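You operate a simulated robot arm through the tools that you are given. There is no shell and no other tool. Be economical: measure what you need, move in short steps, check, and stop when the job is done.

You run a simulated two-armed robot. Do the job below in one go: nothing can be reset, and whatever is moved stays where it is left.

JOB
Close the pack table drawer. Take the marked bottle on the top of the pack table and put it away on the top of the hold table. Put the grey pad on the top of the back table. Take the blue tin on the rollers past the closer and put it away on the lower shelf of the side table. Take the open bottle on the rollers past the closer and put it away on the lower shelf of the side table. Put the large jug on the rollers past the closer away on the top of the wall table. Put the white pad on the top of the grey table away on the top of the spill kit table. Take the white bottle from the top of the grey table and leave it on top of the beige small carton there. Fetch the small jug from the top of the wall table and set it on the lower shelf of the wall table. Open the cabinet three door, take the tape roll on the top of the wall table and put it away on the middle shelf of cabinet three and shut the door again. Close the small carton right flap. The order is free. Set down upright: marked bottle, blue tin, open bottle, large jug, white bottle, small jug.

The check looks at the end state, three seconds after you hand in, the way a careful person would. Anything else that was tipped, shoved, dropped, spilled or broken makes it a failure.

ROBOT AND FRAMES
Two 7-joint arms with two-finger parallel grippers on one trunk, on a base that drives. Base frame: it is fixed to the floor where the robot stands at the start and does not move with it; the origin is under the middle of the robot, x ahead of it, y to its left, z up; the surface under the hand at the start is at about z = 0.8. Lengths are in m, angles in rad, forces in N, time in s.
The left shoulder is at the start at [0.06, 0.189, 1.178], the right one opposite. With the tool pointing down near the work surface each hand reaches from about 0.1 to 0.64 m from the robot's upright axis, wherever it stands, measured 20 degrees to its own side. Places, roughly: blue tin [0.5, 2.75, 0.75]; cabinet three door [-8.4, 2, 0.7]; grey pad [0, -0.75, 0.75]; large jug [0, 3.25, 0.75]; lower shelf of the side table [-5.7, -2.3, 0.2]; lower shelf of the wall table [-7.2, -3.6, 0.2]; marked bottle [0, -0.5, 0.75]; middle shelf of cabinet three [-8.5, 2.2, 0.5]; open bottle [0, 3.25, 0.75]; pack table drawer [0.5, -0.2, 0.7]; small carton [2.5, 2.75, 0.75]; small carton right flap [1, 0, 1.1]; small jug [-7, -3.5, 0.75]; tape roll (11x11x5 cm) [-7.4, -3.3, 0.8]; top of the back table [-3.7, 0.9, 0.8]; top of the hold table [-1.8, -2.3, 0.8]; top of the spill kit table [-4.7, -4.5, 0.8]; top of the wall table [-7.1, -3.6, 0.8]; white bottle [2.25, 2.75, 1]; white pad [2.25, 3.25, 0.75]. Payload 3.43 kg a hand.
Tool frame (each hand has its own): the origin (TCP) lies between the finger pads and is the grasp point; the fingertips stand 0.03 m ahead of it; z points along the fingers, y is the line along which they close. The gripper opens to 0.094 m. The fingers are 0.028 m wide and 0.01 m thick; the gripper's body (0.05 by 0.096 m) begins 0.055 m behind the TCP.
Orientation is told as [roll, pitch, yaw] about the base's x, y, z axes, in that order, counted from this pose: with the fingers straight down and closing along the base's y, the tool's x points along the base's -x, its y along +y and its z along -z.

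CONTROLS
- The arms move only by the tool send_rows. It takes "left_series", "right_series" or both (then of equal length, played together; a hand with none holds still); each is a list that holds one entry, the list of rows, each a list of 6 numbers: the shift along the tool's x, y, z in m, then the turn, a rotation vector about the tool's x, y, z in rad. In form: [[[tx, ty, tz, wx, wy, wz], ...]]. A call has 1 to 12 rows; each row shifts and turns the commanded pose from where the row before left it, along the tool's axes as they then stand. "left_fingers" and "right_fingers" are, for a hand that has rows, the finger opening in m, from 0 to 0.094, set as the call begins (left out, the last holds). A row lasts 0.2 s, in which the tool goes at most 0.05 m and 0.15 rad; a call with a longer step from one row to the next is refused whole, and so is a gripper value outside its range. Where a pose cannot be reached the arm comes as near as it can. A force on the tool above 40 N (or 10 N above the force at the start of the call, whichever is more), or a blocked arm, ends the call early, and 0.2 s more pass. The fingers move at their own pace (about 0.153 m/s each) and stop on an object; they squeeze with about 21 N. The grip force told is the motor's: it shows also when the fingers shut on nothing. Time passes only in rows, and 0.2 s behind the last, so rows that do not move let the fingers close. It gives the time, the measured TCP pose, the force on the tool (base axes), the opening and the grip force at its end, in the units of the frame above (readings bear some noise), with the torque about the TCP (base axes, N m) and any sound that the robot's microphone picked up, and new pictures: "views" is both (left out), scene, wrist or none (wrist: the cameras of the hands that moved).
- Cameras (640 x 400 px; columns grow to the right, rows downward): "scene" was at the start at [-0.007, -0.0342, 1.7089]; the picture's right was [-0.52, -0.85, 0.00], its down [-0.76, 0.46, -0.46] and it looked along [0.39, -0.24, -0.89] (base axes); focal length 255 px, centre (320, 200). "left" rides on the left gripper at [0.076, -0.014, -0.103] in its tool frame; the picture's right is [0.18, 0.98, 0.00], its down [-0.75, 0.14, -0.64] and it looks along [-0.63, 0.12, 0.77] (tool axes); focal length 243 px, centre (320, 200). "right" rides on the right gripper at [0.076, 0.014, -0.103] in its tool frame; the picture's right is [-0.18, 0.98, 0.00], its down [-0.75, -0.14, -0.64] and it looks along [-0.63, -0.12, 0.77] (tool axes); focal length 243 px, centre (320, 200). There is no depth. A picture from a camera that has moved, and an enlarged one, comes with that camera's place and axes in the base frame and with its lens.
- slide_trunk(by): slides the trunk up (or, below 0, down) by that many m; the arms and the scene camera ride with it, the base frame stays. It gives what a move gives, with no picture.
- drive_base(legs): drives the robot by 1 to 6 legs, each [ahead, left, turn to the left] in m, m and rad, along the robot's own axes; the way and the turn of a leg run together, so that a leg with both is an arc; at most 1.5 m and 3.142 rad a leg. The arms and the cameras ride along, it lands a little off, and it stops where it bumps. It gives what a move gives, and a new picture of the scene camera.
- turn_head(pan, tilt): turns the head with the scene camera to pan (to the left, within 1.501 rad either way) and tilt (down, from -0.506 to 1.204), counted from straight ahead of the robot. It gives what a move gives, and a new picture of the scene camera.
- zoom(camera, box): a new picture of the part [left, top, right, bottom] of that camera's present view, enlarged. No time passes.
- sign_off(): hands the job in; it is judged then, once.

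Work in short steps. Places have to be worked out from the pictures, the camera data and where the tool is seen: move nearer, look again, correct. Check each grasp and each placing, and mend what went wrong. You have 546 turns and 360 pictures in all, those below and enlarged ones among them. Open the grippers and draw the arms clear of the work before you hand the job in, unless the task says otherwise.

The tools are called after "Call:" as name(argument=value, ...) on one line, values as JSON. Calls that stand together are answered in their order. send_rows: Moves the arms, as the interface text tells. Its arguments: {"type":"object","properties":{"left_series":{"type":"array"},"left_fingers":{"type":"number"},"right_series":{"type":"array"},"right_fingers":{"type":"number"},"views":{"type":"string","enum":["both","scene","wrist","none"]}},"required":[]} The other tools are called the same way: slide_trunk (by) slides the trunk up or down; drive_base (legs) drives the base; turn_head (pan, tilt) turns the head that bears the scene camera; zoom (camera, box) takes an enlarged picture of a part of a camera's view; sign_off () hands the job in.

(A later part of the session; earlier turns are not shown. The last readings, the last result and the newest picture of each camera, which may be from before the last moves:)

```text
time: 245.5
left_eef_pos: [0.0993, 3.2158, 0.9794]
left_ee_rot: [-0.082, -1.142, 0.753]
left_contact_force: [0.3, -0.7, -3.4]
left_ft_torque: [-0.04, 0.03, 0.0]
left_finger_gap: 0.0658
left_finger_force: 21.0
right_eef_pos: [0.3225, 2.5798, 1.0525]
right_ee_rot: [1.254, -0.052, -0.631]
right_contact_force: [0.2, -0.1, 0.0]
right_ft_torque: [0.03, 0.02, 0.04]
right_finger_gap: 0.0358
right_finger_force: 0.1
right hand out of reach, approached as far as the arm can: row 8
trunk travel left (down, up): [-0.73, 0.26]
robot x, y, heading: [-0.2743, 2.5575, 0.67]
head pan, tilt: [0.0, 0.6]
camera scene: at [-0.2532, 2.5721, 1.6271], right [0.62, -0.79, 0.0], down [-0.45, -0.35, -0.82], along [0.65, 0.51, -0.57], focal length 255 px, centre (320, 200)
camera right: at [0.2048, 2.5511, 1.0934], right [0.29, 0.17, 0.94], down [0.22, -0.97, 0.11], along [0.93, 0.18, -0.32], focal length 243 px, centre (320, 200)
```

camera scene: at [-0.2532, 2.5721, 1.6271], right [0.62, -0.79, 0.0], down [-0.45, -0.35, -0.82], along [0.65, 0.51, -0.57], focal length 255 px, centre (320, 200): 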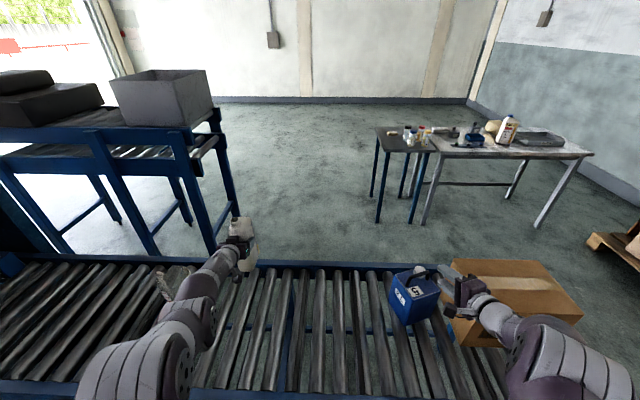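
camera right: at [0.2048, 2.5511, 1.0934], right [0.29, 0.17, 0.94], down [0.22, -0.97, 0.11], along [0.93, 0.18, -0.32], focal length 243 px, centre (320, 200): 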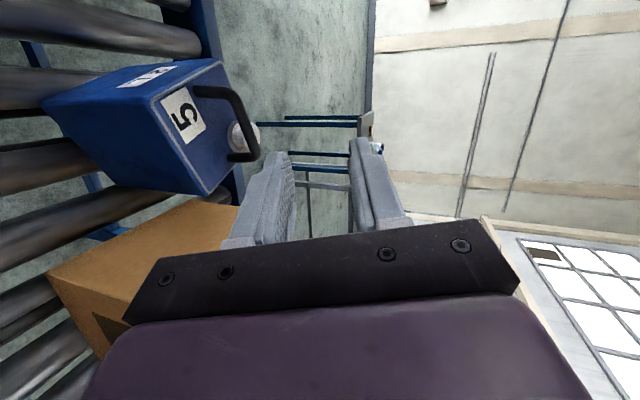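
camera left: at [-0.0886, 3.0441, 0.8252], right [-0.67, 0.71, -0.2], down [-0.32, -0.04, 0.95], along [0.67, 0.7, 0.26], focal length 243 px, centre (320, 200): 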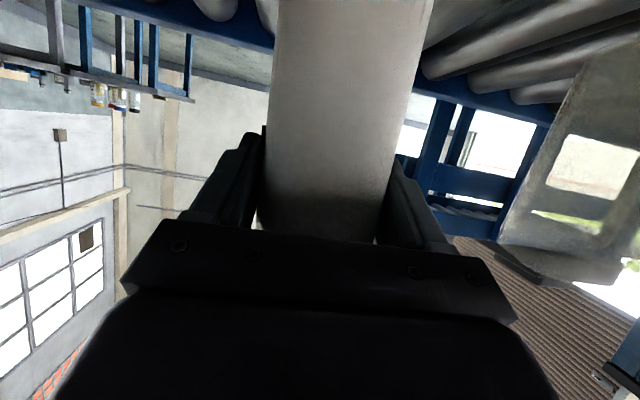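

Fingers are almost level and aimed across the bar. I go to a pre-grasp just in front of the handle at bar height.

Call:
send_rows(right_series=[[[-0.005, -0.032, 0, 0, 0, 0], [-0.005, -0.032, 0, 0, 0, 0], [-0.0035, -0.031, 0, 0, 0, 0], [0, 0, 0.038, 0, 0, 0], [0, 0, 0.038, 0, 0, 0], [0, 0, 0, 0, 0, 0]]], views="wrist")

Call:
zoom(camera="scene", box=[360, 220, 520, 320])

```text
time: 246.9
left_eef_pos: [0.0978, 3.2167, 0.9813]
left_ee_rot: [-0.088, -1.146, 0.757]
left_contact_force: [-0.1, -0.2, -3.8]
left_ft_torque: [-0.04, 0.06, 0.02]
left_finger_gap: 0.0662
left_finger_force: 21.0
right_eef_pos: [0.3786, 2.6455, 0.9707]
right_ee_rot: [1.252, -0.054, -0.631]
right_contact_force: [-0.4, 0.4, 0.6]
right_ft_torque: [0.01, 0.01, 0.0]
right_finger_gap: 0.0364
right_finger_force: 0.1
right hand out of reach, approached as far as the arm can: row 1, 2, 3
trunk travel left (down, up): [-0.73, 0.26]
robot x, y, heading: [-0.2751, 2.5523, 0.664]
head pan, tilt: [0.0, 0.6]
camera right: at [0.2611, 2.6154, 1.012], right [0.29, 0.17, 0.94], down [0.22, -0.97, 0.11], along [0.93, 0.18, -0.32], focal length 243 px, centre (320, 200)
```

right: 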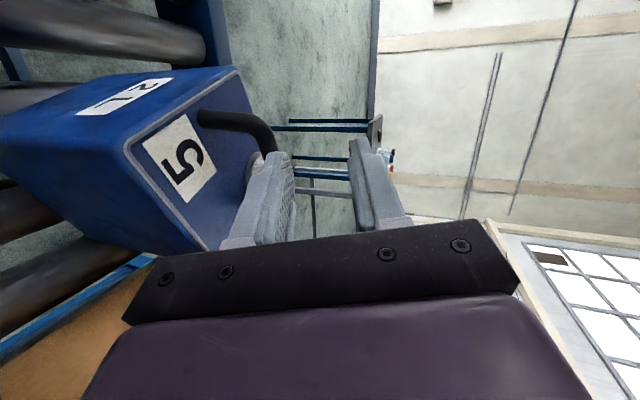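

```text
4.00 times, centred on (440, 270) of scene
camera zoom: at [-0.2568, 2.5721, 1.6272], right [0.62, -0.79, 0.0], down [-0.44, -0.35, -0.83], along [0.65, 0.51, -0.56], focal length 1019 px, centre (-160, -80)
```

zoom: 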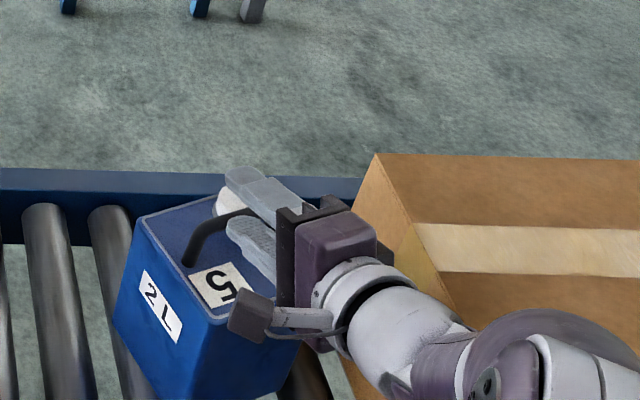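

The hand is 4.4 cm too high with the bar ahead. I back off 4 cm along the fingers, drop the trunk 4.5 cm, and look again.

Call:
send_rows(right_series=[[[-0.003, 0, -0.03, 0, 0, 0], [0, 0, -0.02, 0, 0, 0]]], views="none")

Call:
slide_trunk(by=-0.055)

Call:
send_rows(right_series=[[[0, 0, 0, 0, 0, 0]]], views="wrist")

Call:
zoom(camera="scene", box=[360, 220, 520, 320])

```text
time: 247.5
left_eef_pos: [0.0972, 3.2175, 0.9815]
left_ee_rot: [-0.084, -1.142, 0.755]
left_contact_force: [0.0, -0.5, -3.7]
left_ft_torque: [-0.06, 0.07, -0.01]
left_finger_gap: 0.0658
left_finger_force: 21.2
right_eef_pos: [0.3527, 2.6056, 0.9843]
right_ee_rot: [1.251, -0.052, -0.629]
right_contact_force: [-0.6, -1.1, 0.9]
right_ft_torque: [0.02, 0.0, -0.05]
right_finger_gap: 0.0362
right_finger_force: 0.1
trunk travel left (down, up): [-0.73, 0.26]
robot x, y, heading: [-0.2773, 2.5532, 0.666]
head pan, tilt: [0.0, 0.6]
```

```text
time: 248.5
left_eef_pos: [0.0974, 3.2171, 0.9259]
left_ee_rot: [-0.086, -1.143, 0.754]
left_contact_force: [0.6, 0.5, -3.1]
left_ft_torque: [-0.06, 0.08, 0.0]
left_finger_gap: 0.066
left_finger_force: 21.1
right_eef_pos: [0.3539, 2.6052, 0.9303]
right_ee_rot: [1.252, -0.052, -0.63]
right_contact_force: [-0.3, -0.1, -0.9]
right_ft_torque: [0.0, 0.0, 0.04]
right_finger_gap: 0.036
right_finger_force: 0.0
trunk travel left (down, up): [-0.675, 0.315]
robot x, y, heading: [-0.2778, 2.554, 0.671]
head pan, tilt: [0.0, 0.6]
```

```text
time: 248.9
left_eef_pos: [0.097, 3.2184, 0.9249]
left_ee_rot: [-0.087, -1.143, 0.756]
left_contact_force: [0.1, -0.1, -3.4]
left_ft_torque: [-0.07, 0.08, 0.02]
left_finger_gap: 0.0658
left_finger_force: 20.8
right_eef_pos: [0.3534, 2.6054, 0.931]
right_ee_rot: [1.251, -0.052, -0.63]
right_contact_force: [0.9, -0.8, -0.2]
right_ft_torque: [-0.02, 0.01, 0.02]
right_finger_gap: 0.0363
right_finger_force: 0.0
trunk travel left (down, up): [-0.675, 0.315]
robot x, y, heading: [-0.2765, 2.5571, 0.663]
head pan, tilt: [0.0, 0.6]
camera right: at [0.2359, 2.5762, 0.973], right [0.29, 0.17, 0.94], down [0.22, -0.97, 0.11], along [0.93, 0.18, -0.32], focal length 243 px, centre (320, 200)
```

right: 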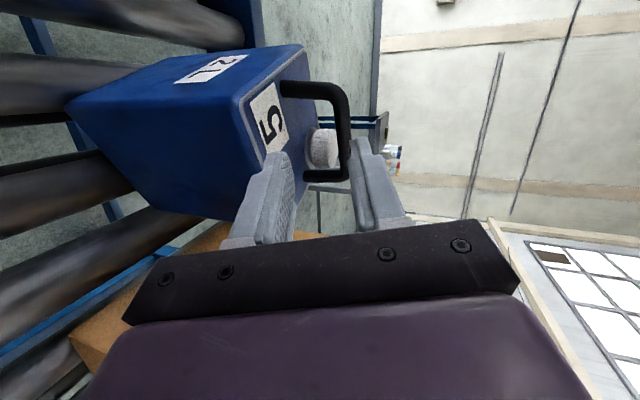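

```text
4.00 times, centred on (440, 270) of scene
camera zoom: at [-0.2556, 2.5728, 1.5722], right [0.62, -0.79, 0.0], down [-0.44, -0.35, -0.82], along [0.65, 0.51, -0.57], focal length 1019 px, centre (-160, -80)
```

zoom: 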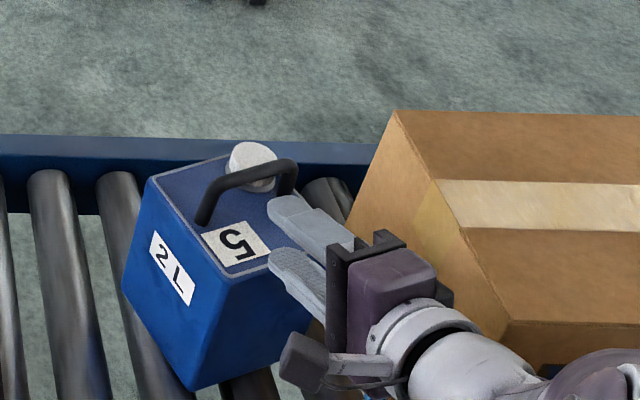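

The arch is clear: bar at z≈0.917, gap beneath ≈2 cm, cap in its right half. I raise 1.3 cm, narrow the fingers to 0.03, advance 5 cm and check.

Call:
send_rows(right_series=[[[-0.004, 0.013, 0, 0, 0, 0], [0, 0, 0.025, 0, 0, 0], [0, 0, 0.025, 0, 0, 0], [0, 0, 0, 0, 0, 0]]], right_fingers=0.031, views="wrist")

Call:
zoom(camera="right", box=[220, 60, 440, 240])

```text
time: 249.9
left_eef_pos: [0.0985, 3.218, 0.9252]
left_ee_rot: [-0.087, -1.143, 0.755]
left_contact_force: [0.3, -0.2, -3.1]
left_ft_torque: [-0.07, 0.11, -0.01]
left_finger_gap: 0.0654
left_finger_force: 21.0
right_eef_pos: [0.3868, 2.646, 0.9282]
right_ee_rot: [1.252, -0.052, -0.631]
right_contact_force: [-0.5, 0.2, 0.9]
right_ft_torque: [-0.02, -0.03, -0.01]
right_finger_gap: 0.0308
right_finger_force: 0.0
trunk travel left (down, up): [-0.675, 0.315]
robot x, y, heading: [-0.276, 2.5516, 0.667]
head pan, tilt: [0.0, 0.6]
camera right: at [0.2693, 2.6162, 0.9706], right [0.29, 0.17, 0.94], down [0.22, -0.97, 0.11], along [0.93, 0.18, -0.32], focal length 243 px, centre (320, 200)
```

right: 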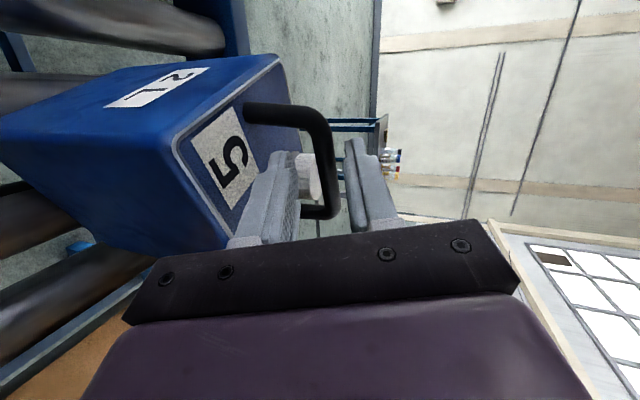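

```text
2.22 times, centred on (330, 150) of right
camera zoom: at [0.2693, 2.6162, 0.9706], right [0.29, 0.17, 0.94], down [0.22, -0.97, 0.11], along [0.93, 0.18, -0.32], focal length 539 px, centre (298, 311)
```

zoom: 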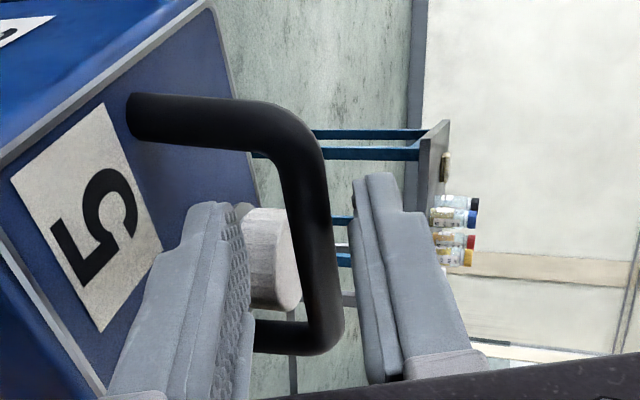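

The bar sits between the fingers. I shift 0.8 cm right to clear the arch's left leg and advance 2.6 cm.

Call:
send_rows(right_series=[[[-0.008, 0, 0, 0, 0, 0], [0, 0, 0.013, 0, 0, 0], [0, 0, 0.013, 0, 0, 0], [0, 0, 0, 0, 0, 0]]], views="none")

Call:
zoom(camera="right", box=[220, 60, 440, 240])

```text
time: 250.9
left_eef_pos: [0.0988, 3.2166, 0.9268]
left_ee_rot: [-0.084, -1.144, 0.756]
left_contact_force: [-0.7, 0.1, -3.0]
left_ft_torque: [-0.04, 0.08, -0.01]
left_finger_gap: 0.0659
left_finger_force: 20.9
right_eef_pos: [0.4084, 2.661, 0.9212]
right_ee_rot: [1.252, -0.051, -0.63]
right_contact_force: [0.8, -0.1, 0.2]
right_ft_torque: [-0.01, -0.04, 0.0]
right_finger_gap: 0.0313
right_finger_force: 0.1
trunk travel left (down, up): [-0.675, 0.315]
robot x, y, heading: [-0.2794, 2.5558, 0.667]
head pan, tilt: [0.0, 0.6]
```

```text
2.22 times, centred on (330, 150) of right
camera zoom: at [0.2902, 2.6308, 0.9628], right [0.29, 0.17, 0.94], down [0.22, -0.97, 0.11], along [0.93, 0.18, -0.32], focal length 539 px, centre (298, 311)
```

zoom: 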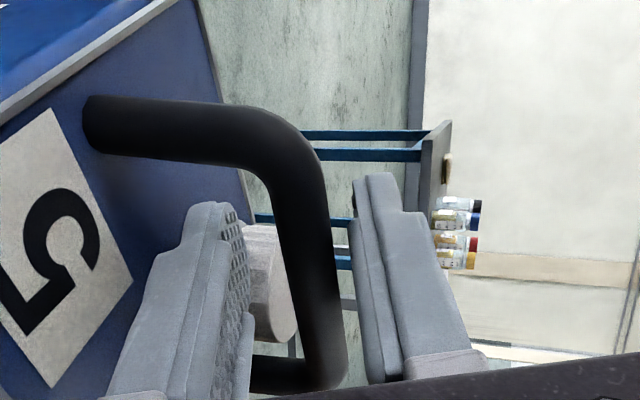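

By parallax the bar is now between TCP and fingertips. I advance 5 mm more and close.

Call:
send_rows(right_series=[[[0, 0, 0.006, 0, 0, 0], [0, 0, 0, 0, 0, 0]]], views="none")

Call:
send_rows(right_series=[[[0, 0, 0, 0, 0, 0], [0, 0, 0, 0, 0, 0], [0, 0, 0, 0, 0, 0]]], right_fingers=0, views="none")

Call:
zoom(camera="right", box=[220, 60, 440, 240])

```text
time: 251.5
left_eef_pos: [0.0969, 3.2173, 0.9264]
left_ee_rot: [-0.089, -1.144, 0.758]
left_contact_force: [0.0, -0.8, -3.7]
left_ft_torque: [-0.03, 0.05, -0.01]
left_finger_gap: 0.0658
left_finger_force: 21.3
right_eef_pos: [0.4096, 2.6649, 0.9192]
right_ee_rot: [1.252, -0.053, -0.631]
right_contact_force: [-6.7, 1.0, 1.4]
right_ft_torque: [0.04, 0.15, 0.09]
right_finger_gap: 0.0311
right_finger_force: 0.0
trunk travel left (down, up): [-0.675, 0.315]
robot x, y, heading: [-0.275, 2.5567, 0.672]
head pan, tilt: [0.0, 0.6]
```

```text
time: 252.3
left_eef_pos: [0.0967, 3.2182, 0.9249]
left_ee_rot: [-0.089, -1.142, 0.761]
left_contact_force: [0.2, -0.7, -2.8]
left_ft_torque: [-0.05, 0.06, 0.01]
left_finger_gap: 0.0656
left_finger_force: 21.0
right_eef_pos: [0.4112, 2.6664, 0.9227]
right_ee_rot: [1.256, -0.057, -0.63]
right_contact_force: [4.8, 11.3, 23.2]
right_ft_torque: [0.39, 0.47, 0.2]
right_finger_gap: 0.0174
right_finger_force: 21.0
trunk travel left (down, up): [-0.675, 0.315]
robot x, y, heading: [-0.2791, 2.5536, 0.671]
head pan, tilt: [0.0, 0.6]
```

```text
2.22 times, centred on (330, 150) of right
camera zoom: at [0.2933, 2.6364, 0.9639], right [0.28, 0.17, 0.94], down [0.22, -0.97, 0.11], along [0.93, 0.18, -0.31], focal length 539 px, centre (298, 311)
```

zoom: 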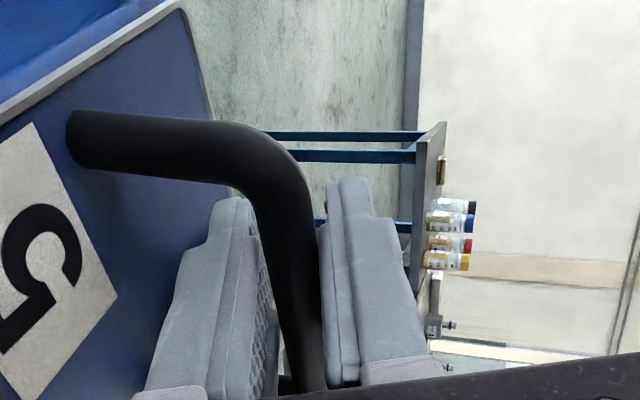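

Bar clamped (0.017) with the lower finger under it. Lift slowly.

Call:
send_rows(right_series=[[[0, 0.0095, -0.003, 0, 0, 0], [0, 0.019, -0.006, 0, 0, 0], [0, 0.019, -0.006, 0, 0, 0], [0, 0, 0, 0, 0, 0]]], views="none")

Call:
zoom(camera="scene", box=[360, 200, 520, 320])

```text
time: 253.3
left_eef_pos: [0.0999, 3.2169, 0.9238]
left_ee_rot: [-0.083, -1.142, 0.752]
left_contact_force: [0.5, -0.6, -3.6]
left_ft_torque: [-0.06, 0.1, 0.02]
left_finger_gap: 0.0656
left_finger_force: 21.7
right_eef_pos: [0.4127, 2.6678, 0.9638]
right_ee_rot: [1.246, -0.049, -0.629]
right_contact_force: [0.6, -0.1, -19.5]
right_ft_torque: [0.13, 0.03, 0.03]
right_finger_gap: 0.0168
right_finger_force: 21.1
trunk travel left (down, up): [-0.675, 0.315]
robot x, y, heading: [-0.278, 2.5559, 0.668]
head pan, tilt: [0.0, 0.6]
```

```text
3.33 times, centred on (440, 260) of scene
camera zoom: at [-0.2507, 2.5733, 1.5719], right [0.62, -0.79, 0.0], down [-0.45, -0.35, -0.82], along [0.65, 0.51, -0.57], focal length 849 px, centre (-80, 0)
```

zoom: 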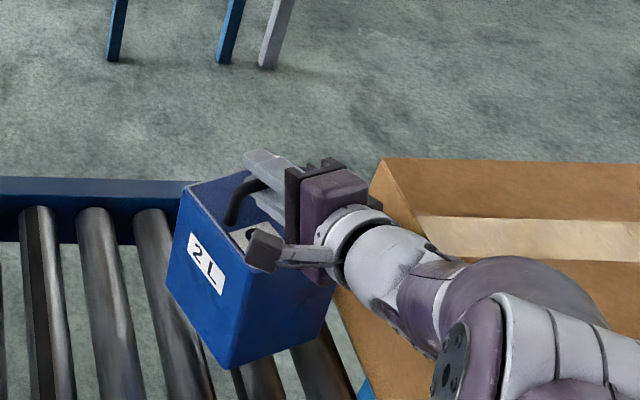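

The tin (≈2 kg) hangs nearly upright. I raise the trunk 0.12 and back off from the rollers.

Call:
slide_trunk(by=0.12)

Call:
drive_base(legs=[[-0.3, 0, 0]])

```text
time: 254.8
left_eef_pos: [0.1008, 3.2165, 1.0439]
left_ee_rot: [-0.082, -1.142, 0.752]
left_contact_force: [0.6, 1.1, -3.6]
left_ft_torque: [-0.06, 0.08, 0.03]
left_finger_gap: 0.0656
left_finger_force: 21.1
right_eef_pos: [0.4121, 2.6679, 1.0842]
right_ee_rot: [1.248, -0.051, -0.631]
right_contact_force: [-0.2, -0.1, -20.0]
right_ft_torque: [0.14, 0.14, 0.01]
right_finger_gap: 0.0168
right_finger_force: 20.8
trunk travel left (down, up): [-0.795, 0.195]
robot x, y, heading: [-0.2714, 2.5573, 0.668]
head pan, tilt: [0.0, 0.6]
```

```text
time: 256.8
left_eef_pos: [-0.1343, 3.0335, 1.0437]
left_ee_rot: [-0.082, -1.142, 0.751]
left_contact_force: [0.2, 0.0, -3.1]
left_ft_torque: [-0.05, 0.08, 0.02]
left_finger_gap: 0.0655
left_finger_force: 21.3
right_eef_pos: [0.1773, 2.4833, 1.084]
right_ee_rot: [1.247, -0.051, -0.632]
right_contact_force: [0.1, 1.7, -19.8]
right_ft_torque: [0.22, 0.1, 0.01]
right_finger_gap: 0.0167
right_finger_force: 20.9
trunk travel left (down, up): [-0.795, 0.195]
robot x, y, heading: [-0.5055, 2.3687, 0.666]
head pan, tilt: [0.0, 0.6]
camera scene: at [-0.4855, 2.3891, 1.692], right [0.62, -0.79, 0.0], down [-0.45, -0.35, -0.82], along [0.65, 0.51, -0.57], focal length 255 px, centre (320, 200)
```

scene: 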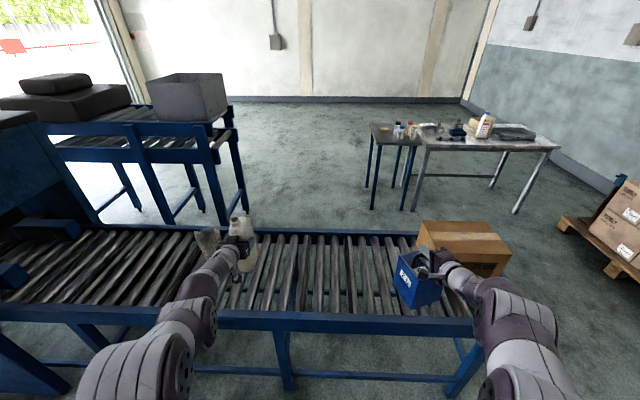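

Now leave: back 0.12, strafe right clear of the rollers, turn to face along the free corridor (heading ≈ -2.47).

Call:
drive_base(legs=[[-0.12, 0, 0], [0, -1.3, 0], [0, 0, -1.57], [0, 0, -1.56]])

Call:
turn_head(pan=0.0, tilt=0.45)

```text
time: 271.8
left_eef_pos: [-0.1576, 0.6151, 1.0427]
left_ee_rot: [-0.082, -1.143, -2.361]
left_contact_force: [0.2, 0.0, -3.9]
left_ft_torque: [0.01, -0.08, -0.02]
left_finger_gap: 0.0653
left_finger_force: 20.9
right_eef_pos: [-0.4855, 1.1557, 1.0845]
right_ee_rot: [1.246, -0.051, 2.539]
right_contact_force: [-0.1, 0.0, -18.5]
right_ft_torque: [-0.15, -0.18, -0.02]
right_finger_gap: 0.0169
right_finger_force: 21.2
trunk travel left (down, up): [-0.795, 0.195]
robot x, y, heading: [0.203, 1.2894, -2.447]
head pan, tilt: [0.0, 0.6]
camera scene: at [0.1745, 1.2665, 1.6921], right [-0.64, 0.77, 0.0], down [0.44, 0.36, -0.82], along [-0.63, -0.53, -0.57], focal length 255 px, centre (320, 200)
```

scene: 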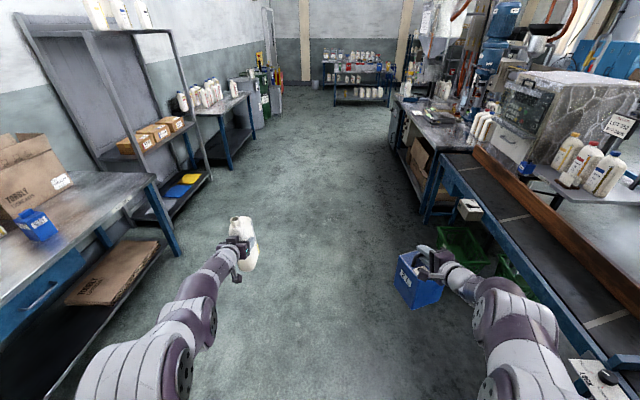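

```text
time: 272.5
left_eef_pos: [-0.1571, 0.6154, 1.0432]
left_ee_rot: [-0.082, -1.142, -2.363]
left_contact_force: [-0.1, -0.3, -3.9]
left_ft_torque: [0.1, -0.1, -0.01]
left_finger_gap: 0.0651
left_finger_force: 21.2
right_eef_pos: [-0.484, 1.1558, 1.0839]
right_ee_rot: [1.246, -0.048, 2.537]
right_contact_force: [0.2, 0.0, -18.8]
right_ft_torque: [-0.14, -0.14, 0.01]
right_finger_gap: 0.017
right_finger_force: 20.9
trunk travel left (down, up): [-0.795, 0.195]
robot x, y, heading: [0.2014, 1.2887, -2.452]
head pan, tilt: [0.0, 0.45]
camera scene: at [0.1716, 1.2643, 1.7056], right [-0.64, 0.77, 0.0], down [0.34, 0.28, -0.9], along [-0.69, -0.58, -0.44], focal length 255 px, centre (320, 200)
```

scene: 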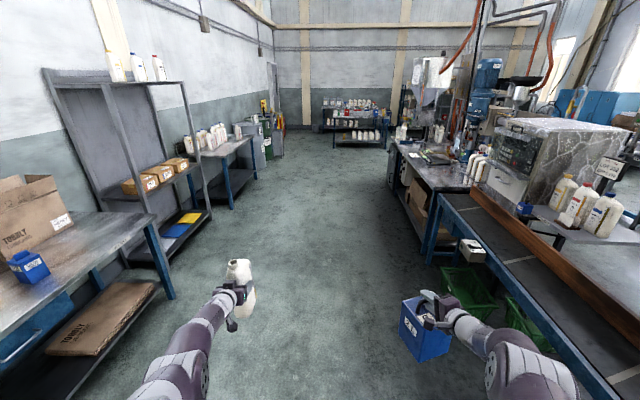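

Clear corridor; the side table faces me at its end. I drive 4.5 m ahead.

Call:
drive_base(legs=[[1.5, 0, -0.02], [1.5, -0.1, 0], [1.4, -0.2, 0]])

Call:
turn_head(pan=0.0, tilt=0.55)

```text
refused: leg 2 is longer than a leg can be; nothing moved
```

```text
time: 273.1
left_eef_pos: [-0.1572, 0.6158, 1.0435]
left_ee_rot: [-0.083, -1.14, -2.363]
left_contact_force: [0.2, 0.5, -3.1]
left_ft_torque: [0.09, -0.11, -0.01]
left_finger_gap: 0.0651
left_finger_force: 21.3
right_eef_pos: [-0.484, 1.1562, 1.0831]
right_ee_rot: [1.249, -0.051, 2.538]
right_contact_force: [0.3, 0.8, -19.3]
right_ft_torque: [-0.06, -0.17, 0.01]
right_finger_gap: 0.0168
right_finger_force: 21.0
trunk travel left (down, up): [-0.795, 0.195]
robot x, y, heading: [0.1991, 1.2889, -2.448]
head pan, tilt: [0.0, 0.55]
camera scene: at [0.1733, 1.2656, 1.6966], right [-0.64, 0.77, 0.0], down [0.4, 0.34, -0.85], along [-0.65, -0.55, -0.52], focal length 255 px, centre (320, 200)
```

scene: 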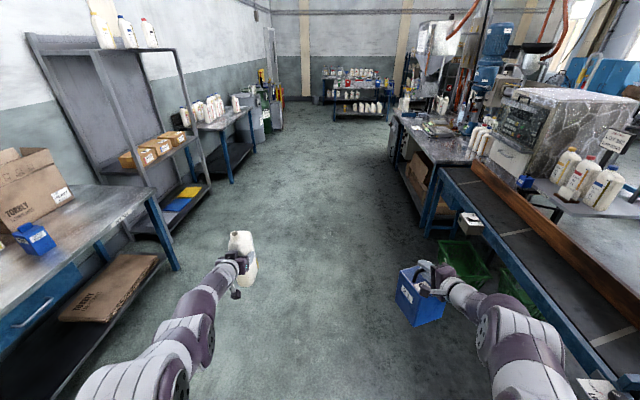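

Call:
drive_base(legs=[[1.5, 0, -0.025], [1.45, 0, 0], [1.4, -0.2, 0]])

```text
time: 293.8
left_eef_pos: [-3.6585, -1.8956, 1.0431]
left_ee_rot: [-0.083, -1.142, -2.383]
left_contact_force: [-0.3, -0.3, -2.7]
left_ft_torque: [0.08, -0.1, 0.01]
left_finger_gap: 0.0653
left_finger_force: 21.1
right_eef_pos: [-3.974, -1.3478, 1.0836]
right_ee_rot: [1.247, -0.05, 2.52]
right_contact_force: [-0.2, -0.3, -19.1]
right_ft_torque: [-0.07, -0.16, 0.01]
right_finger_gap: 0.0168
right_finger_force: 20.6
trunk travel left (down, up): [-0.795, 0.195]
robot x, y, heading: [-3.2865, -1.2319, -2.465]
head pan, tilt: [0.0, 0.55]
camera scene: at [-3.3147, -1.2524, 1.6966], right [-0.62, 0.78, 0.0], down [0.41, 0.33, -0.85], along [-0.66, -0.53, -0.52], focal length 255 px, centre (320, 200)
```

scene: 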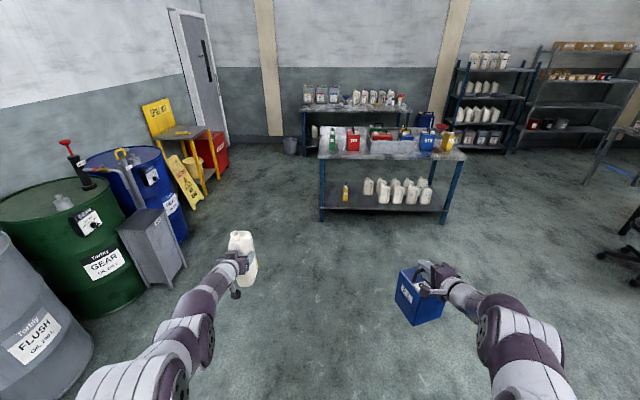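

Call:
zoom(camera="scene", box=[300, 110, 480, 225])

```text
3.48 times, centred on (390, 168) of scene
camera zoom: at [-3.3147, -1.2524, 1.6966], right [-0.62, 0.78, 0.0], down [0.41, 0.33, -0.85], along [-0.66, -0.53, -0.52], focal length 886 px, centre (76, 313)
```

zoom: 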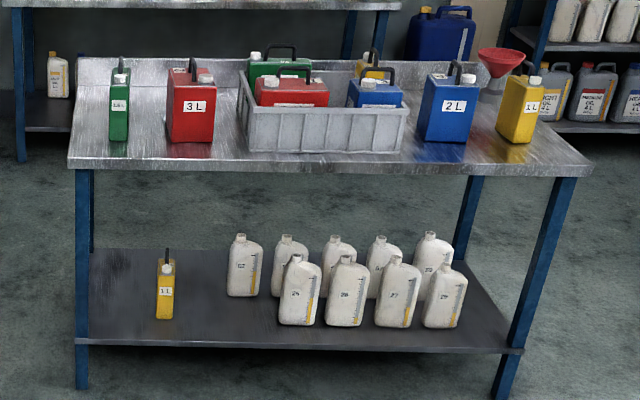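

The shelf has a free gap between the yellow tin and the front bottles, and space left of the yellow tin. I drive nearer, lower the trunk so both loads ride just above shelf height, and look again.

Call:
drive_base(legs=[[1.15, -0.09, -0.022]])

Call:
slide_trunk(by=-0.64)

Call:
turn_head(pan=0.0, tilt=0.65)

```text
time: 299.8
left_eef_pos: [-4.6301, -2.5541, 1.0443]
left_ee_rot: [-0.083, -1.142, -2.383]
left_contact_force: [0.0, 0.1, -2.9]
left_ft_torque: [0.08, -0.06, 0.0]
left_finger_gap: 0.0653
left_finger_force: 21.0
right_eef_pos: [-4.9445, -2.0058, 1.0823]
right_ee_rot: [1.246, -0.047, 2.516]
right_contact_force: [0.3, 0.1, -19.1]
right_ft_torque: [-0.09, -0.16, -0.01]
right_finger_gap: 0.0168
right_finger_force: 21.3
trunk travel left (down, up): [-0.795, 0.195]
robot x, y, heading: [-4.2567, -1.89, -2.468]
head pan, tilt: [0.0, 0.55]
camera scene: at [-4.2855, -1.9114, 1.6966], right [-0.62, 0.78, 0.0], down [0.41, 0.33, -0.85], along [-0.66, -0.53, -0.52], focal length 255 px, centre (320, 200)
```

scene: 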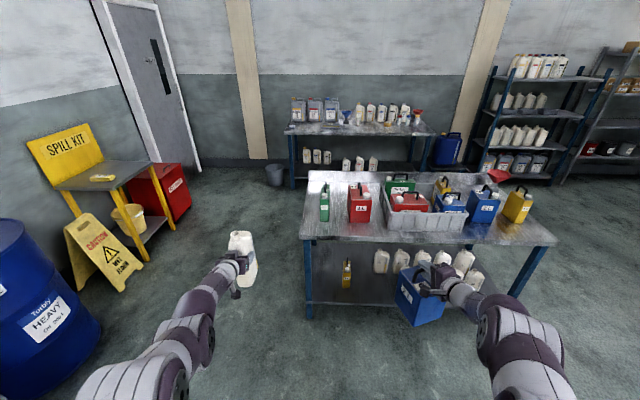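

```text
refused: -0.64 is not a number from -0.4 to 0.4
```

```text
time: 300.4
left_eef_pos: [-4.6297, -2.5546, 1.043]
left_ee_rot: [-0.083, -1.14, -2.384]
left_contact_force: [-0.7, 0.1, -4.1]
left_ft_torque: [0.07, -0.08, 0.0]
left_finger_gap: 0.0654
left_finger_force: 20.6
right_eef_pos: [-4.9446, -2.0061, 1.0832]
right_ee_rot: [1.245, -0.047, 2.516]
right_contact_force: [-0.2, 0.1, -19.4]
right_ft_torque: [-0.1, -0.18, -0.02]
right_finger_gap: 0.0168
right_finger_force: 21.1
trunk travel left (down, up): [-0.795, 0.195]
robot x, y, heading: [-4.2587, -1.8909, -2.467]
head pan, tilt: [0.0, 0.649]
camera scene: at [-4.2836, -1.9098, 1.6878], right [-0.62, 0.78, 0.0], down [0.47, 0.38, -0.8], along [-0.62, -0.5, -0.61], focal length 255 px, centre (320, 200)
```

scene: 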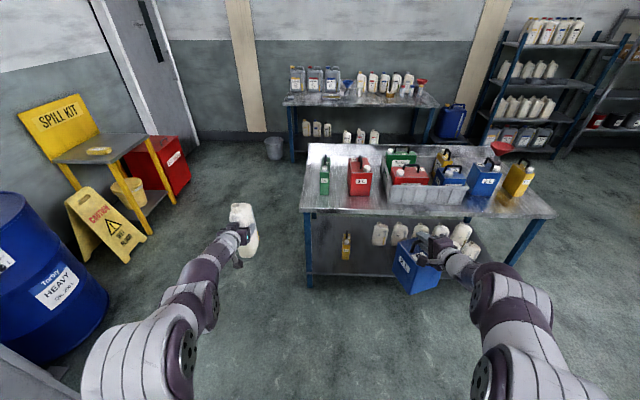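

Call:
slide_trunk(by=-0.4)

Call:
slide_trunk(by=-0.22)

Call:
turn_head(pan=0.0, tilt=0.3)

```text
time: 304.3
left_eef_pos: [-4.6292, -2.5541, 0.6435]
left_ee_rot: [-0.08, -1.141, -2.385]
left_contact_force: [-0.2, 0.7, -3.7]
left_ft_torque: [0.04, -0.07, -0.03]
left_finger_gap: 0.0654
left_finger_force: 20.9
right_eef_pos: [-4.9437, -2.0059, 0.6833]
right_ee_rot: [1.247, -0.051, 2.517]
right_contact_force: [-1.5, 0.4, -19.0]
right_ft_torque: [-0.09, -0.16, -0.01]
right_finger_gap: 0.0167
right_finger_force: 20.7
trunk travel left (down, up): [-0.395, 0.595]
robot x, y, heading: [-4.2567, -1.8903, -2.466]
head pan, tilt: [0.0, 0.649]
```

```text
time: 306.6
left_eef_pos: [-4.6276, -2.5536, 0.4229]
left_ee_rot: [-0.082, -1.142, -2.385]
left_contact_force: [-0.3, 0.2, -4.1]
left_ft_torque: [0.02, -0.09, 0.01]
left_finger_gap: 0.0651
left_finger_force: 21.2
right_eef_pos: [-4.9438, -2.0061, 0.4628]
right_ee_rot: [1.246, -0.05, 2.518]
right_contact_force: [-0.9, -0.2, -19.2]
right_ft_torque: [-0.08, -0.14, 0.01]
right_finger_gap: 0.0167
right_finger_force: 21.5
trunk travel left (down, up): [-0.175, 0.815]
robot x, y, heading: [-4.2608, -1.8896, -2.464]
head pan, tilt: [0.0, 0.649]
```

```text
time: 307.4
left_eef_pos: [-4.6281, -2.5537, 0.4239]
left_ee_rot: [-0.082, -1.14, -2.384]
left_contact_force: [0.3, 0.4, -4.1]
left_ft_torque: [0.05, -0.07, 0.01]
left_finger_gap: 0.0651
left_finger_force: 20.4
right_eef_pos: [-4.944, -2.0056, 0.4631]
right_ee_rot: [1.246, -0.049, 2.516]
right_contact_force: [-0.4, 0.4, -19.3]
right_ft_torque: [-0.11, -0.16, 0.0]
right_finger_gap: 0.0168
right_finger_force: 21.5
trunk travel left (down, up): [-0.175, 0.815]
robot x, y, heading: [-4.2561, -1.8904, -2.472]
head pan, tilt: [0.0, 0.3]
camera scene: at [-4.2868, -1.9132, 1.0995], right [-0.62, 0.78, 0.0], down [0.23, 0.19, -0.95], along [-0.75, -0.6, -0.3], focal length 255 px, centre (320, 200)
```

scene: 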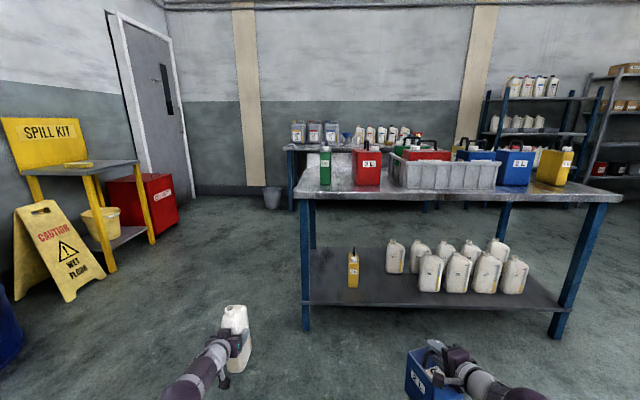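

I compute the tin target at about (-5.45,-2.35): turn -0.03 and go 0.61 ahead in two steps; first 0.35.

Call:
drive_base(legs=[[0, 0, -0.03], [0.35, -0.015, 0]])

```text
time: 310.1
left_eef_pos: [-4.9353, -2.7403, 0.4222]
left_ee_rot: [-0.082, -1.14, -2.413]
left_contact_force: [0.9, -0.2, -3.7]
left_ft_torque: [0.05, -0.09, -0.02]
left_finger_gap: 0.0649
left_finger_force: 21.1
right_eef_pos: [-5.2357, -2.1833, 0.4632]
right_ee_rot: [1.246, -0.049, 2.488]
right_contact_force: [-0.4, 0.4, -19.4]
right_ft_torque: [0.03, -0.29, 0.02]
right_finger_gap: 0.012
right_finger_force: 20.8
trunk travel left (down, up): [-0.175, 0.815]
robot x, y, heading: [-4.5421, -2.0833, -2.495]
head pan, tilt: [0.0, 0.3]
camera scene: at [-4.5752, -2.1095, 1.0995], right [-0.6, 0.8, 0.0], down [0.24, 0.18, -0.95], along [-0.76, -0.57, -0.3], focal length 255 px, centre (320, 200)
```

scene: 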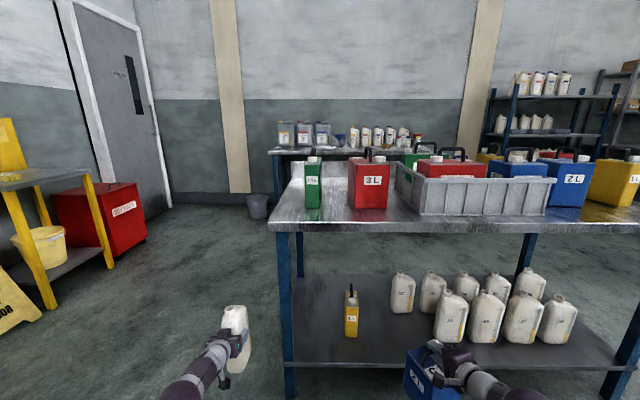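

The right finger gap shrank (0.0168→0.012); I check the tin's hold.

Call:
zoom(camera="right", box=[160, 0, 480, 240])

Call:
zoom(camera="scene", box=[360, 300, 560, 400])

```text
1.67 times, centred on (320, 120) of right
camera zoom: at [-5.115, -2.1574, 0.5059], right [-0.3, -0.17, 0.94], down [-0.2, 0.97, 0.11], along [-0.93, -0.15, -0.33], focal length 404 px, centre (320, 333)
```

zoom: 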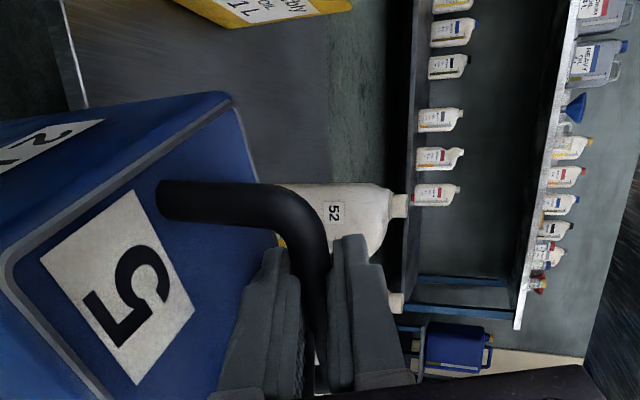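

```text
3.20 times, centred on (460, 350) of scene
camera zoom: at [-4.5752, -2.1095, 1.0995], right [-0.6, 0.8, 0.0], down [0.24, 0.18, -0.95], along [-0.76, -0.57, -0.3], focal length 815 px, centre (-128, -280)
```

zoom: 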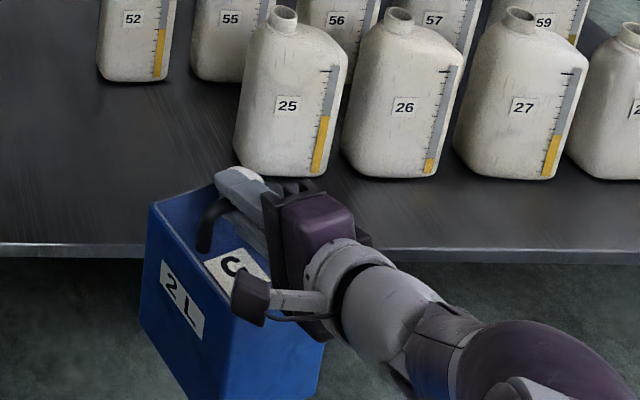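

Still hooked. I continue ahead gently.

Call:
drive_base(legs=[[0.13, 0, 0]])

Call:
drive_base(legs=[[0.11, 0, 0]])

Call:
zoom(camera="scene", box=[320, 240, 600, 400])

```text
time: 311.3
left_eef_pos: [-5.037, -2.8182, 0.423]
left_ee_rot: [-0.083, -1.139, -2.413]
left_contact_force: [-0.7, -0.2, -3.3]
left_ft_torque: [0.02, -0.1, 0.0]
left_finger_gap: 0.0655
left_finger_force: 21.0
right_eef_pos: [-5.3377, -2.262, 0.4619]
right_ee_rot: [1.244, -0.048, 2.487]
right_contact_force: [0.4, 1.3, -20.4]
right_ft_torque: [-0.05, -0.27, -0.01]
right_finger_gap: 0.012
right_finger_force: 21.3
trunk travel left (down, up): [-0.175, 0.815]
robot x, y, heading: [-4.6469, -2.1645, -2.495]
head pan, tilt: [0.0, 0.3]
camera scene: at [-4.6785, -2.1872, 1.0995], right [-0.6, 0.8, 0.0], down [0.24, 0.18, -0.95], along [-0.76, -0.57, -0.3], focal length 255 px, centre (320, 200)
```

scene: 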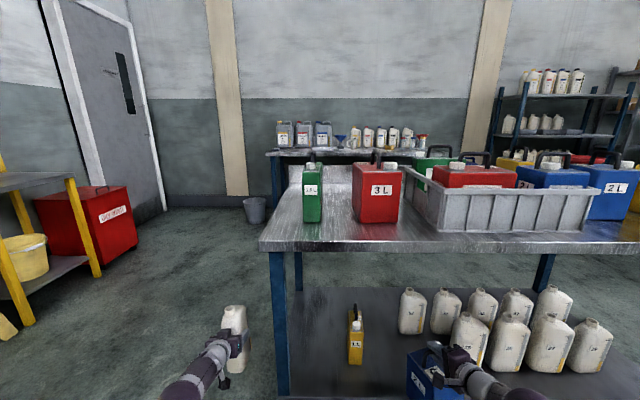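

```text
time: 312.5
left_eef_pos: [-5.1237, -2.8822, 0.4228]
left_ee_rot: [-0.081, -1.142, -2.412]
left_contact_force: [0.3, 0.4, -3.2]
left_ft_torque: [0.05, -0.09, 0.01]
left_finger_gap: 0.0651
left_finger_force: 20.9
right_eef_pos: [-5.4233, -2.326, 0.4605]
right_ee_rot: [1.243, -0.047, 2.489]
right_contact_force: [0.1, 0.5, -20.6]
right_ft_torque: [-0.05, -0.2, 0.0]
right_finger_gap: 0.0122
right_finger_force: 21.3
trunk travel left (down, up): [-0.175, 0.815]
robot x, y, heading: [-4.7353, -2.2296, -2.497]
head pan, tilt: [0.0, 0.3]
camera scene: at [-4.7654, -2.2526, 1.0995], right [-0.6, 0.8, 0.0], down [0.24, 0.18, -0.95], along [-0.76, -0.57, -0.3], focal length 255 px, centre (320, 200)
```

scene: 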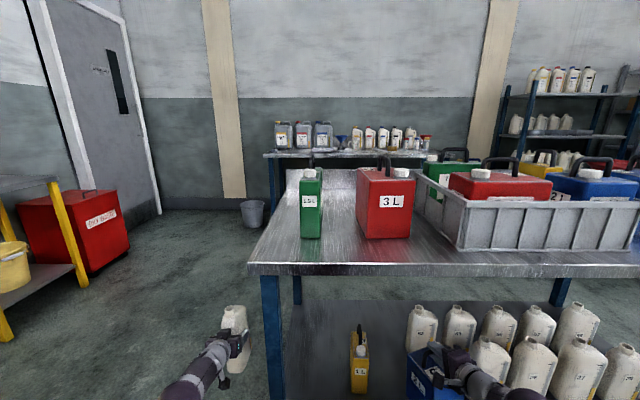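

```text
2.29 times, centred on (460, 320) of scene
camera zoom: at [-4.7654, -2.2526, 1.0995], right [-0.6, 0.8, 0.0], down [0.24, 0.18, -0.95], along [-0.76, -0.57, -0.3], focal length 582 px, centre (0, -74)
```

zoom: 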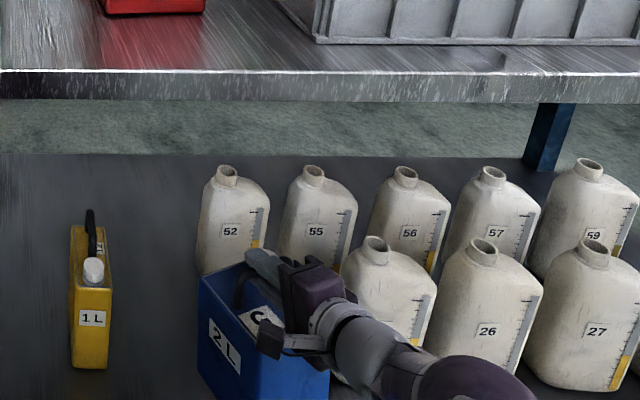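

Tin is barely over the shelf; 5.5 cm more.

Call:
drive_base(legs=[[0.055, 0.01, 0]])

Call:
turn_head(pan=-0.35, tilt=0.75)

```text
time: 313.5
left_eef_pos: [-5.1614, -2.9243, 0.423]
left_ee_rot: [-0.082, -1.139, -2.413]
left_contact_force: [1.0, -0.2, -3.9]
left_ft_torque: [0.06, -0.1, 0.0]
left_finger_gap: 0.0653
left_finger_force: 20.9
right_eef_pos: [-5.4607, -2.3659, 0.4592]
right_ee_rot: [1.241, -0.046, 2.487]
right_contact_force: [0.2, 1.8, -20.3]
right_ft_torque: [0.11, -0.31, 0.0]
right_finger_gap: 0.0123
right_finger_force: 20.7
trunk travel left (down, up): [-0.175, 0.815]
robot x, y, heading: [-4.7727, -2.2706, -2.5]
head pan, tilt: [0.0, 0.3]
camera scene: at [-4.8029, -2.2935, 1.0995], right [-0.6, 0.8, 0.0], down [0.24, 0.18, -0.95], along [-0.76, -0.57, -0.3], focal length 255 px, centre (320, 200)
```

scene: 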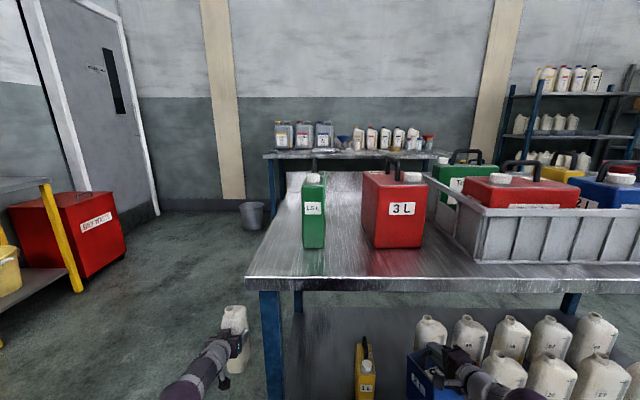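

```text
time: 314.4
left_eef_pos: [-5.1622, -2.9242, 0.4238]
left_ee_rot: [-0.082, -1.139, -2.411]
left_contact_force: [0.4, 0.6, -3.8]
left_ft_torque: [0.04, -0.09, -0.01]
left_finger_gap: 0.0651
left_finger_force: 20.7
right_eef_pos: [-5.4607, -2.3659, 0.4585]
right_ee_rot: [1.24, -0.047, 2.489]
right_contact_force: [0.6, -0.5, -19.4]
right_ft_torque: [0.1, -0.27, -0.01]
right_finger_gap: 0.0123
right_finger_force: 21.0
trunk travel left (down, up): [-0.175, 0.815]
robot x, y, heading: [-4.7746, -2.2735, -2.501]
head pan, tilt: [-0.351, 0.75]
camera scene: at [-4.8075, -2.2615, 1.0593], right [-0.29, 0.96, 0.0], down [0.65, 0.2, -0.73], along [-0.7, -0.21, -0.68], focal length 255 px, centre (320, 200)
```

scene: 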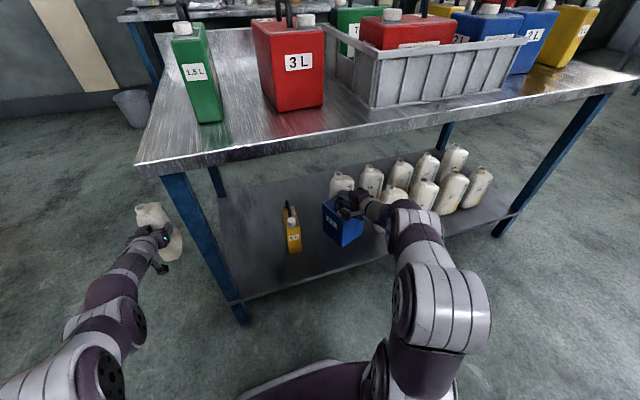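

The tin hovers ~5 cm above the shelf behind the edge, between the yellow tin and bottles. I lower the trunk 4 cm, then zoom.

Call:
slide_trunk(by=-0.04)

Call:
zoom(camera="scene", box=[260, 140, 460, 290])

```text
time: 315.2
left_eef_pos: [-5.161, -2.9236, 0.384]
left_ee_rot: [-0.084, -1.14, -2.413]
left_contact_force: [-0.4, 0.3, -3.2]
left_ft_torque: [0.07, -0.12, -0.02]
left_finger_gap: 0.0652
left_finger_force: 20.9
right_eef_pos: [-5.4605, -2.3658, 0.4201]
right_ee_rot: [1.24, -0.045, 2.488]
right_contact_force: [-0.3, 0.4, -18.1]
right_ft_torque: [0.09, -0.28, -0.03]
right_finger_gap: 0.012
right_finger_force: 20.9
trunk travel left (down, up): [-0.135, 0.855]
robot x, y, heading: [-4.7752, -2.2694, -2.501]
head pan, tilt: [-0.351, 0.75]
```

```text
2.67 times, centred on (360, 215) of scene
camera zoom: at [-4.8071, -2.2613, 1.0192], right [-0.29, 0.96, 0.0], down [0.65, 0.2, -0.73], along [-0.7, -0.21, -0.68], focal length 679 px, centre (213, 160)
```

zoom: 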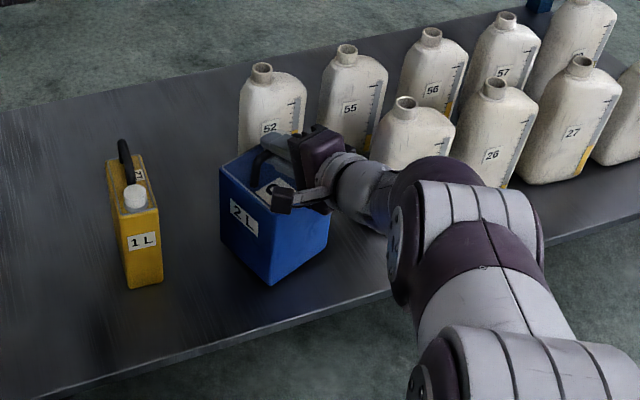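

Call:
slide_trunk(by=-0.014)

Call:
slide_trunk(by=-0.006)

```text
time: 315.8
left_eef_pos: [-5.1611, -2.9244, 0.3701]
left_ee_rot: [-0.084, -1.141, -2.413]
left_contact_force: [0.3, 0.0, -3.3]
left_ft_torque: [0.1, -0.11, 0.01]
left_finger_gap: 0.0654
left_finger_force: 21.6
right_eef_pos: [-5.4612, -2.3662, 0.4074]
right_ee_rot: [1.241, -0.046, 2.487]
right_contact_force: [0.2, 2.5, -10.4]
right_ft_torque: [-0.22, -0.39, 0.02]
right_finger_gap: 0.0123
right_finger_force: 21.1
trunk travel left (down, up): [-0.121, 0.869]
robot x, y, heading: [-4.7725, -2.2729, -2.496]
head pan, tilt: [-0.351, 0.75]
```

```text
time: 316.4
left_eef_pos: [-5.1616, -2.9232, 0.3654]
left_ee_rot: [-0.087, -1.144, -2.407]
left_contact_force: [0.0, -0.1, -3.0]
left_ft_torque: [0.06, -0.08, 0.0]
left_finger_gap: 0.0653
left_finger_force: 20.9
right_eef_pos: [-5.4621, -2.3657, 0.4079]
right_ee_rot: [1.251, -0.053, 2.486]
right_contact_force: [0.5, 10.0, 15.9]
right_ft_torque: [-0.5, -0.33, -0.04]
right_finger_gap: 0.0123
right_finger_force: 20.7
trunk travel left (down, up): [-0.115, 0.875]
robot x, y, heading: [-4.7734, -2.2702, -2.499]
head pan, tilt: [-0.351, 0.75]
```

Tin stands on the shelf. I relieve 3 mm, open the fingers and slide straight back out.

Call:
slide_trunk(by=0.003)

Call:
send_rows(right_series=[[[0, 0, 0, 0, 0, 0], [0, 0, 0, 0, 0, 0], [0, 0, -0.01, 0, 0, 0], [0, 0, -0.02, 0, 0, 0], [0, 0, -0.02, 0, 0, 0], [0, 0, -0.03, 0, 0, 0]]], right_fingers=0.036, views="none")

Call:
zoom(camera="scene", box=[260, 140, 460, 290])

```text
time: 316.9
left_eef_pos: [-5.1611, -2.9232, 0.3679]
left_ee_rot: [-0.087, -1.143, -2.41]
left_contact_force: [-0.5, -0.4, -4.3]
left_ft_torque: [0.08, -0.09, -0.02]
left_finger_gap: 0.0654
left_finger_force: 20.6
right_eef_pos: [-5.4598, -2.3655, 0.4074]
right_ee_rot: [1.245, -0.05, 2.485]
right_contact_force: [-3.8, 6.7, 17.2]
right_ft_torque: [-0.36, -0.19, -0.48]
right_finger_gap: 0.0123
right_finger_force: 21.6
trunk travel left (down, up): [-0.118, 0.872]
robot x, y, heading: [-4.7713, -2.2713, -2.499]
head pan, tilt: [-0.351, 0.75]
```

```text
time: 318.3
left_eef_pos: [-5.1622, -2.9244, 0.3669]
left_ee_rot: [-0.084, -1.141, -2.409]
left_contact_force: [-0.4, 0.6, -3.5]
left_ft_torque: [0.05, -0.1, -0.01]
left_finger_gap: 0.0654
left_finger_force: 21.0
right_eef_pos: [-5.4113, -2.3056, 0.431]
right_ee_rot: [1.243, -0.048, 2.488]
right_contact_force: [-0.5, -0.3, 0.1]
right_ft_torque: [-0.02, 0.01, -0.01]
right_finger_gap: 0.0361
right_finger_force: 0.1
trunk travel left (down, up): [-0.118, 0.872]
robot x, y, heading: [-4.7691, -2.2721, -2.496]
head pan, tilt: [-0.351, 0.75]
```

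```text
2.67 times, centred on (360, 215) of scene
camera zoom: at [-4.8052, -2.2611, 1.0023], right [-0.29, 0.96, 0.0], down [0.65, 0.2, -0.73], along [-0.7, -0.21, -0.68], focal length 679 px, centre (213, 160)
```

zoom: 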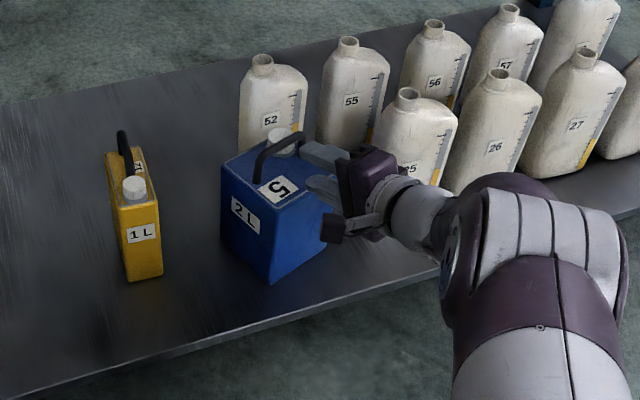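

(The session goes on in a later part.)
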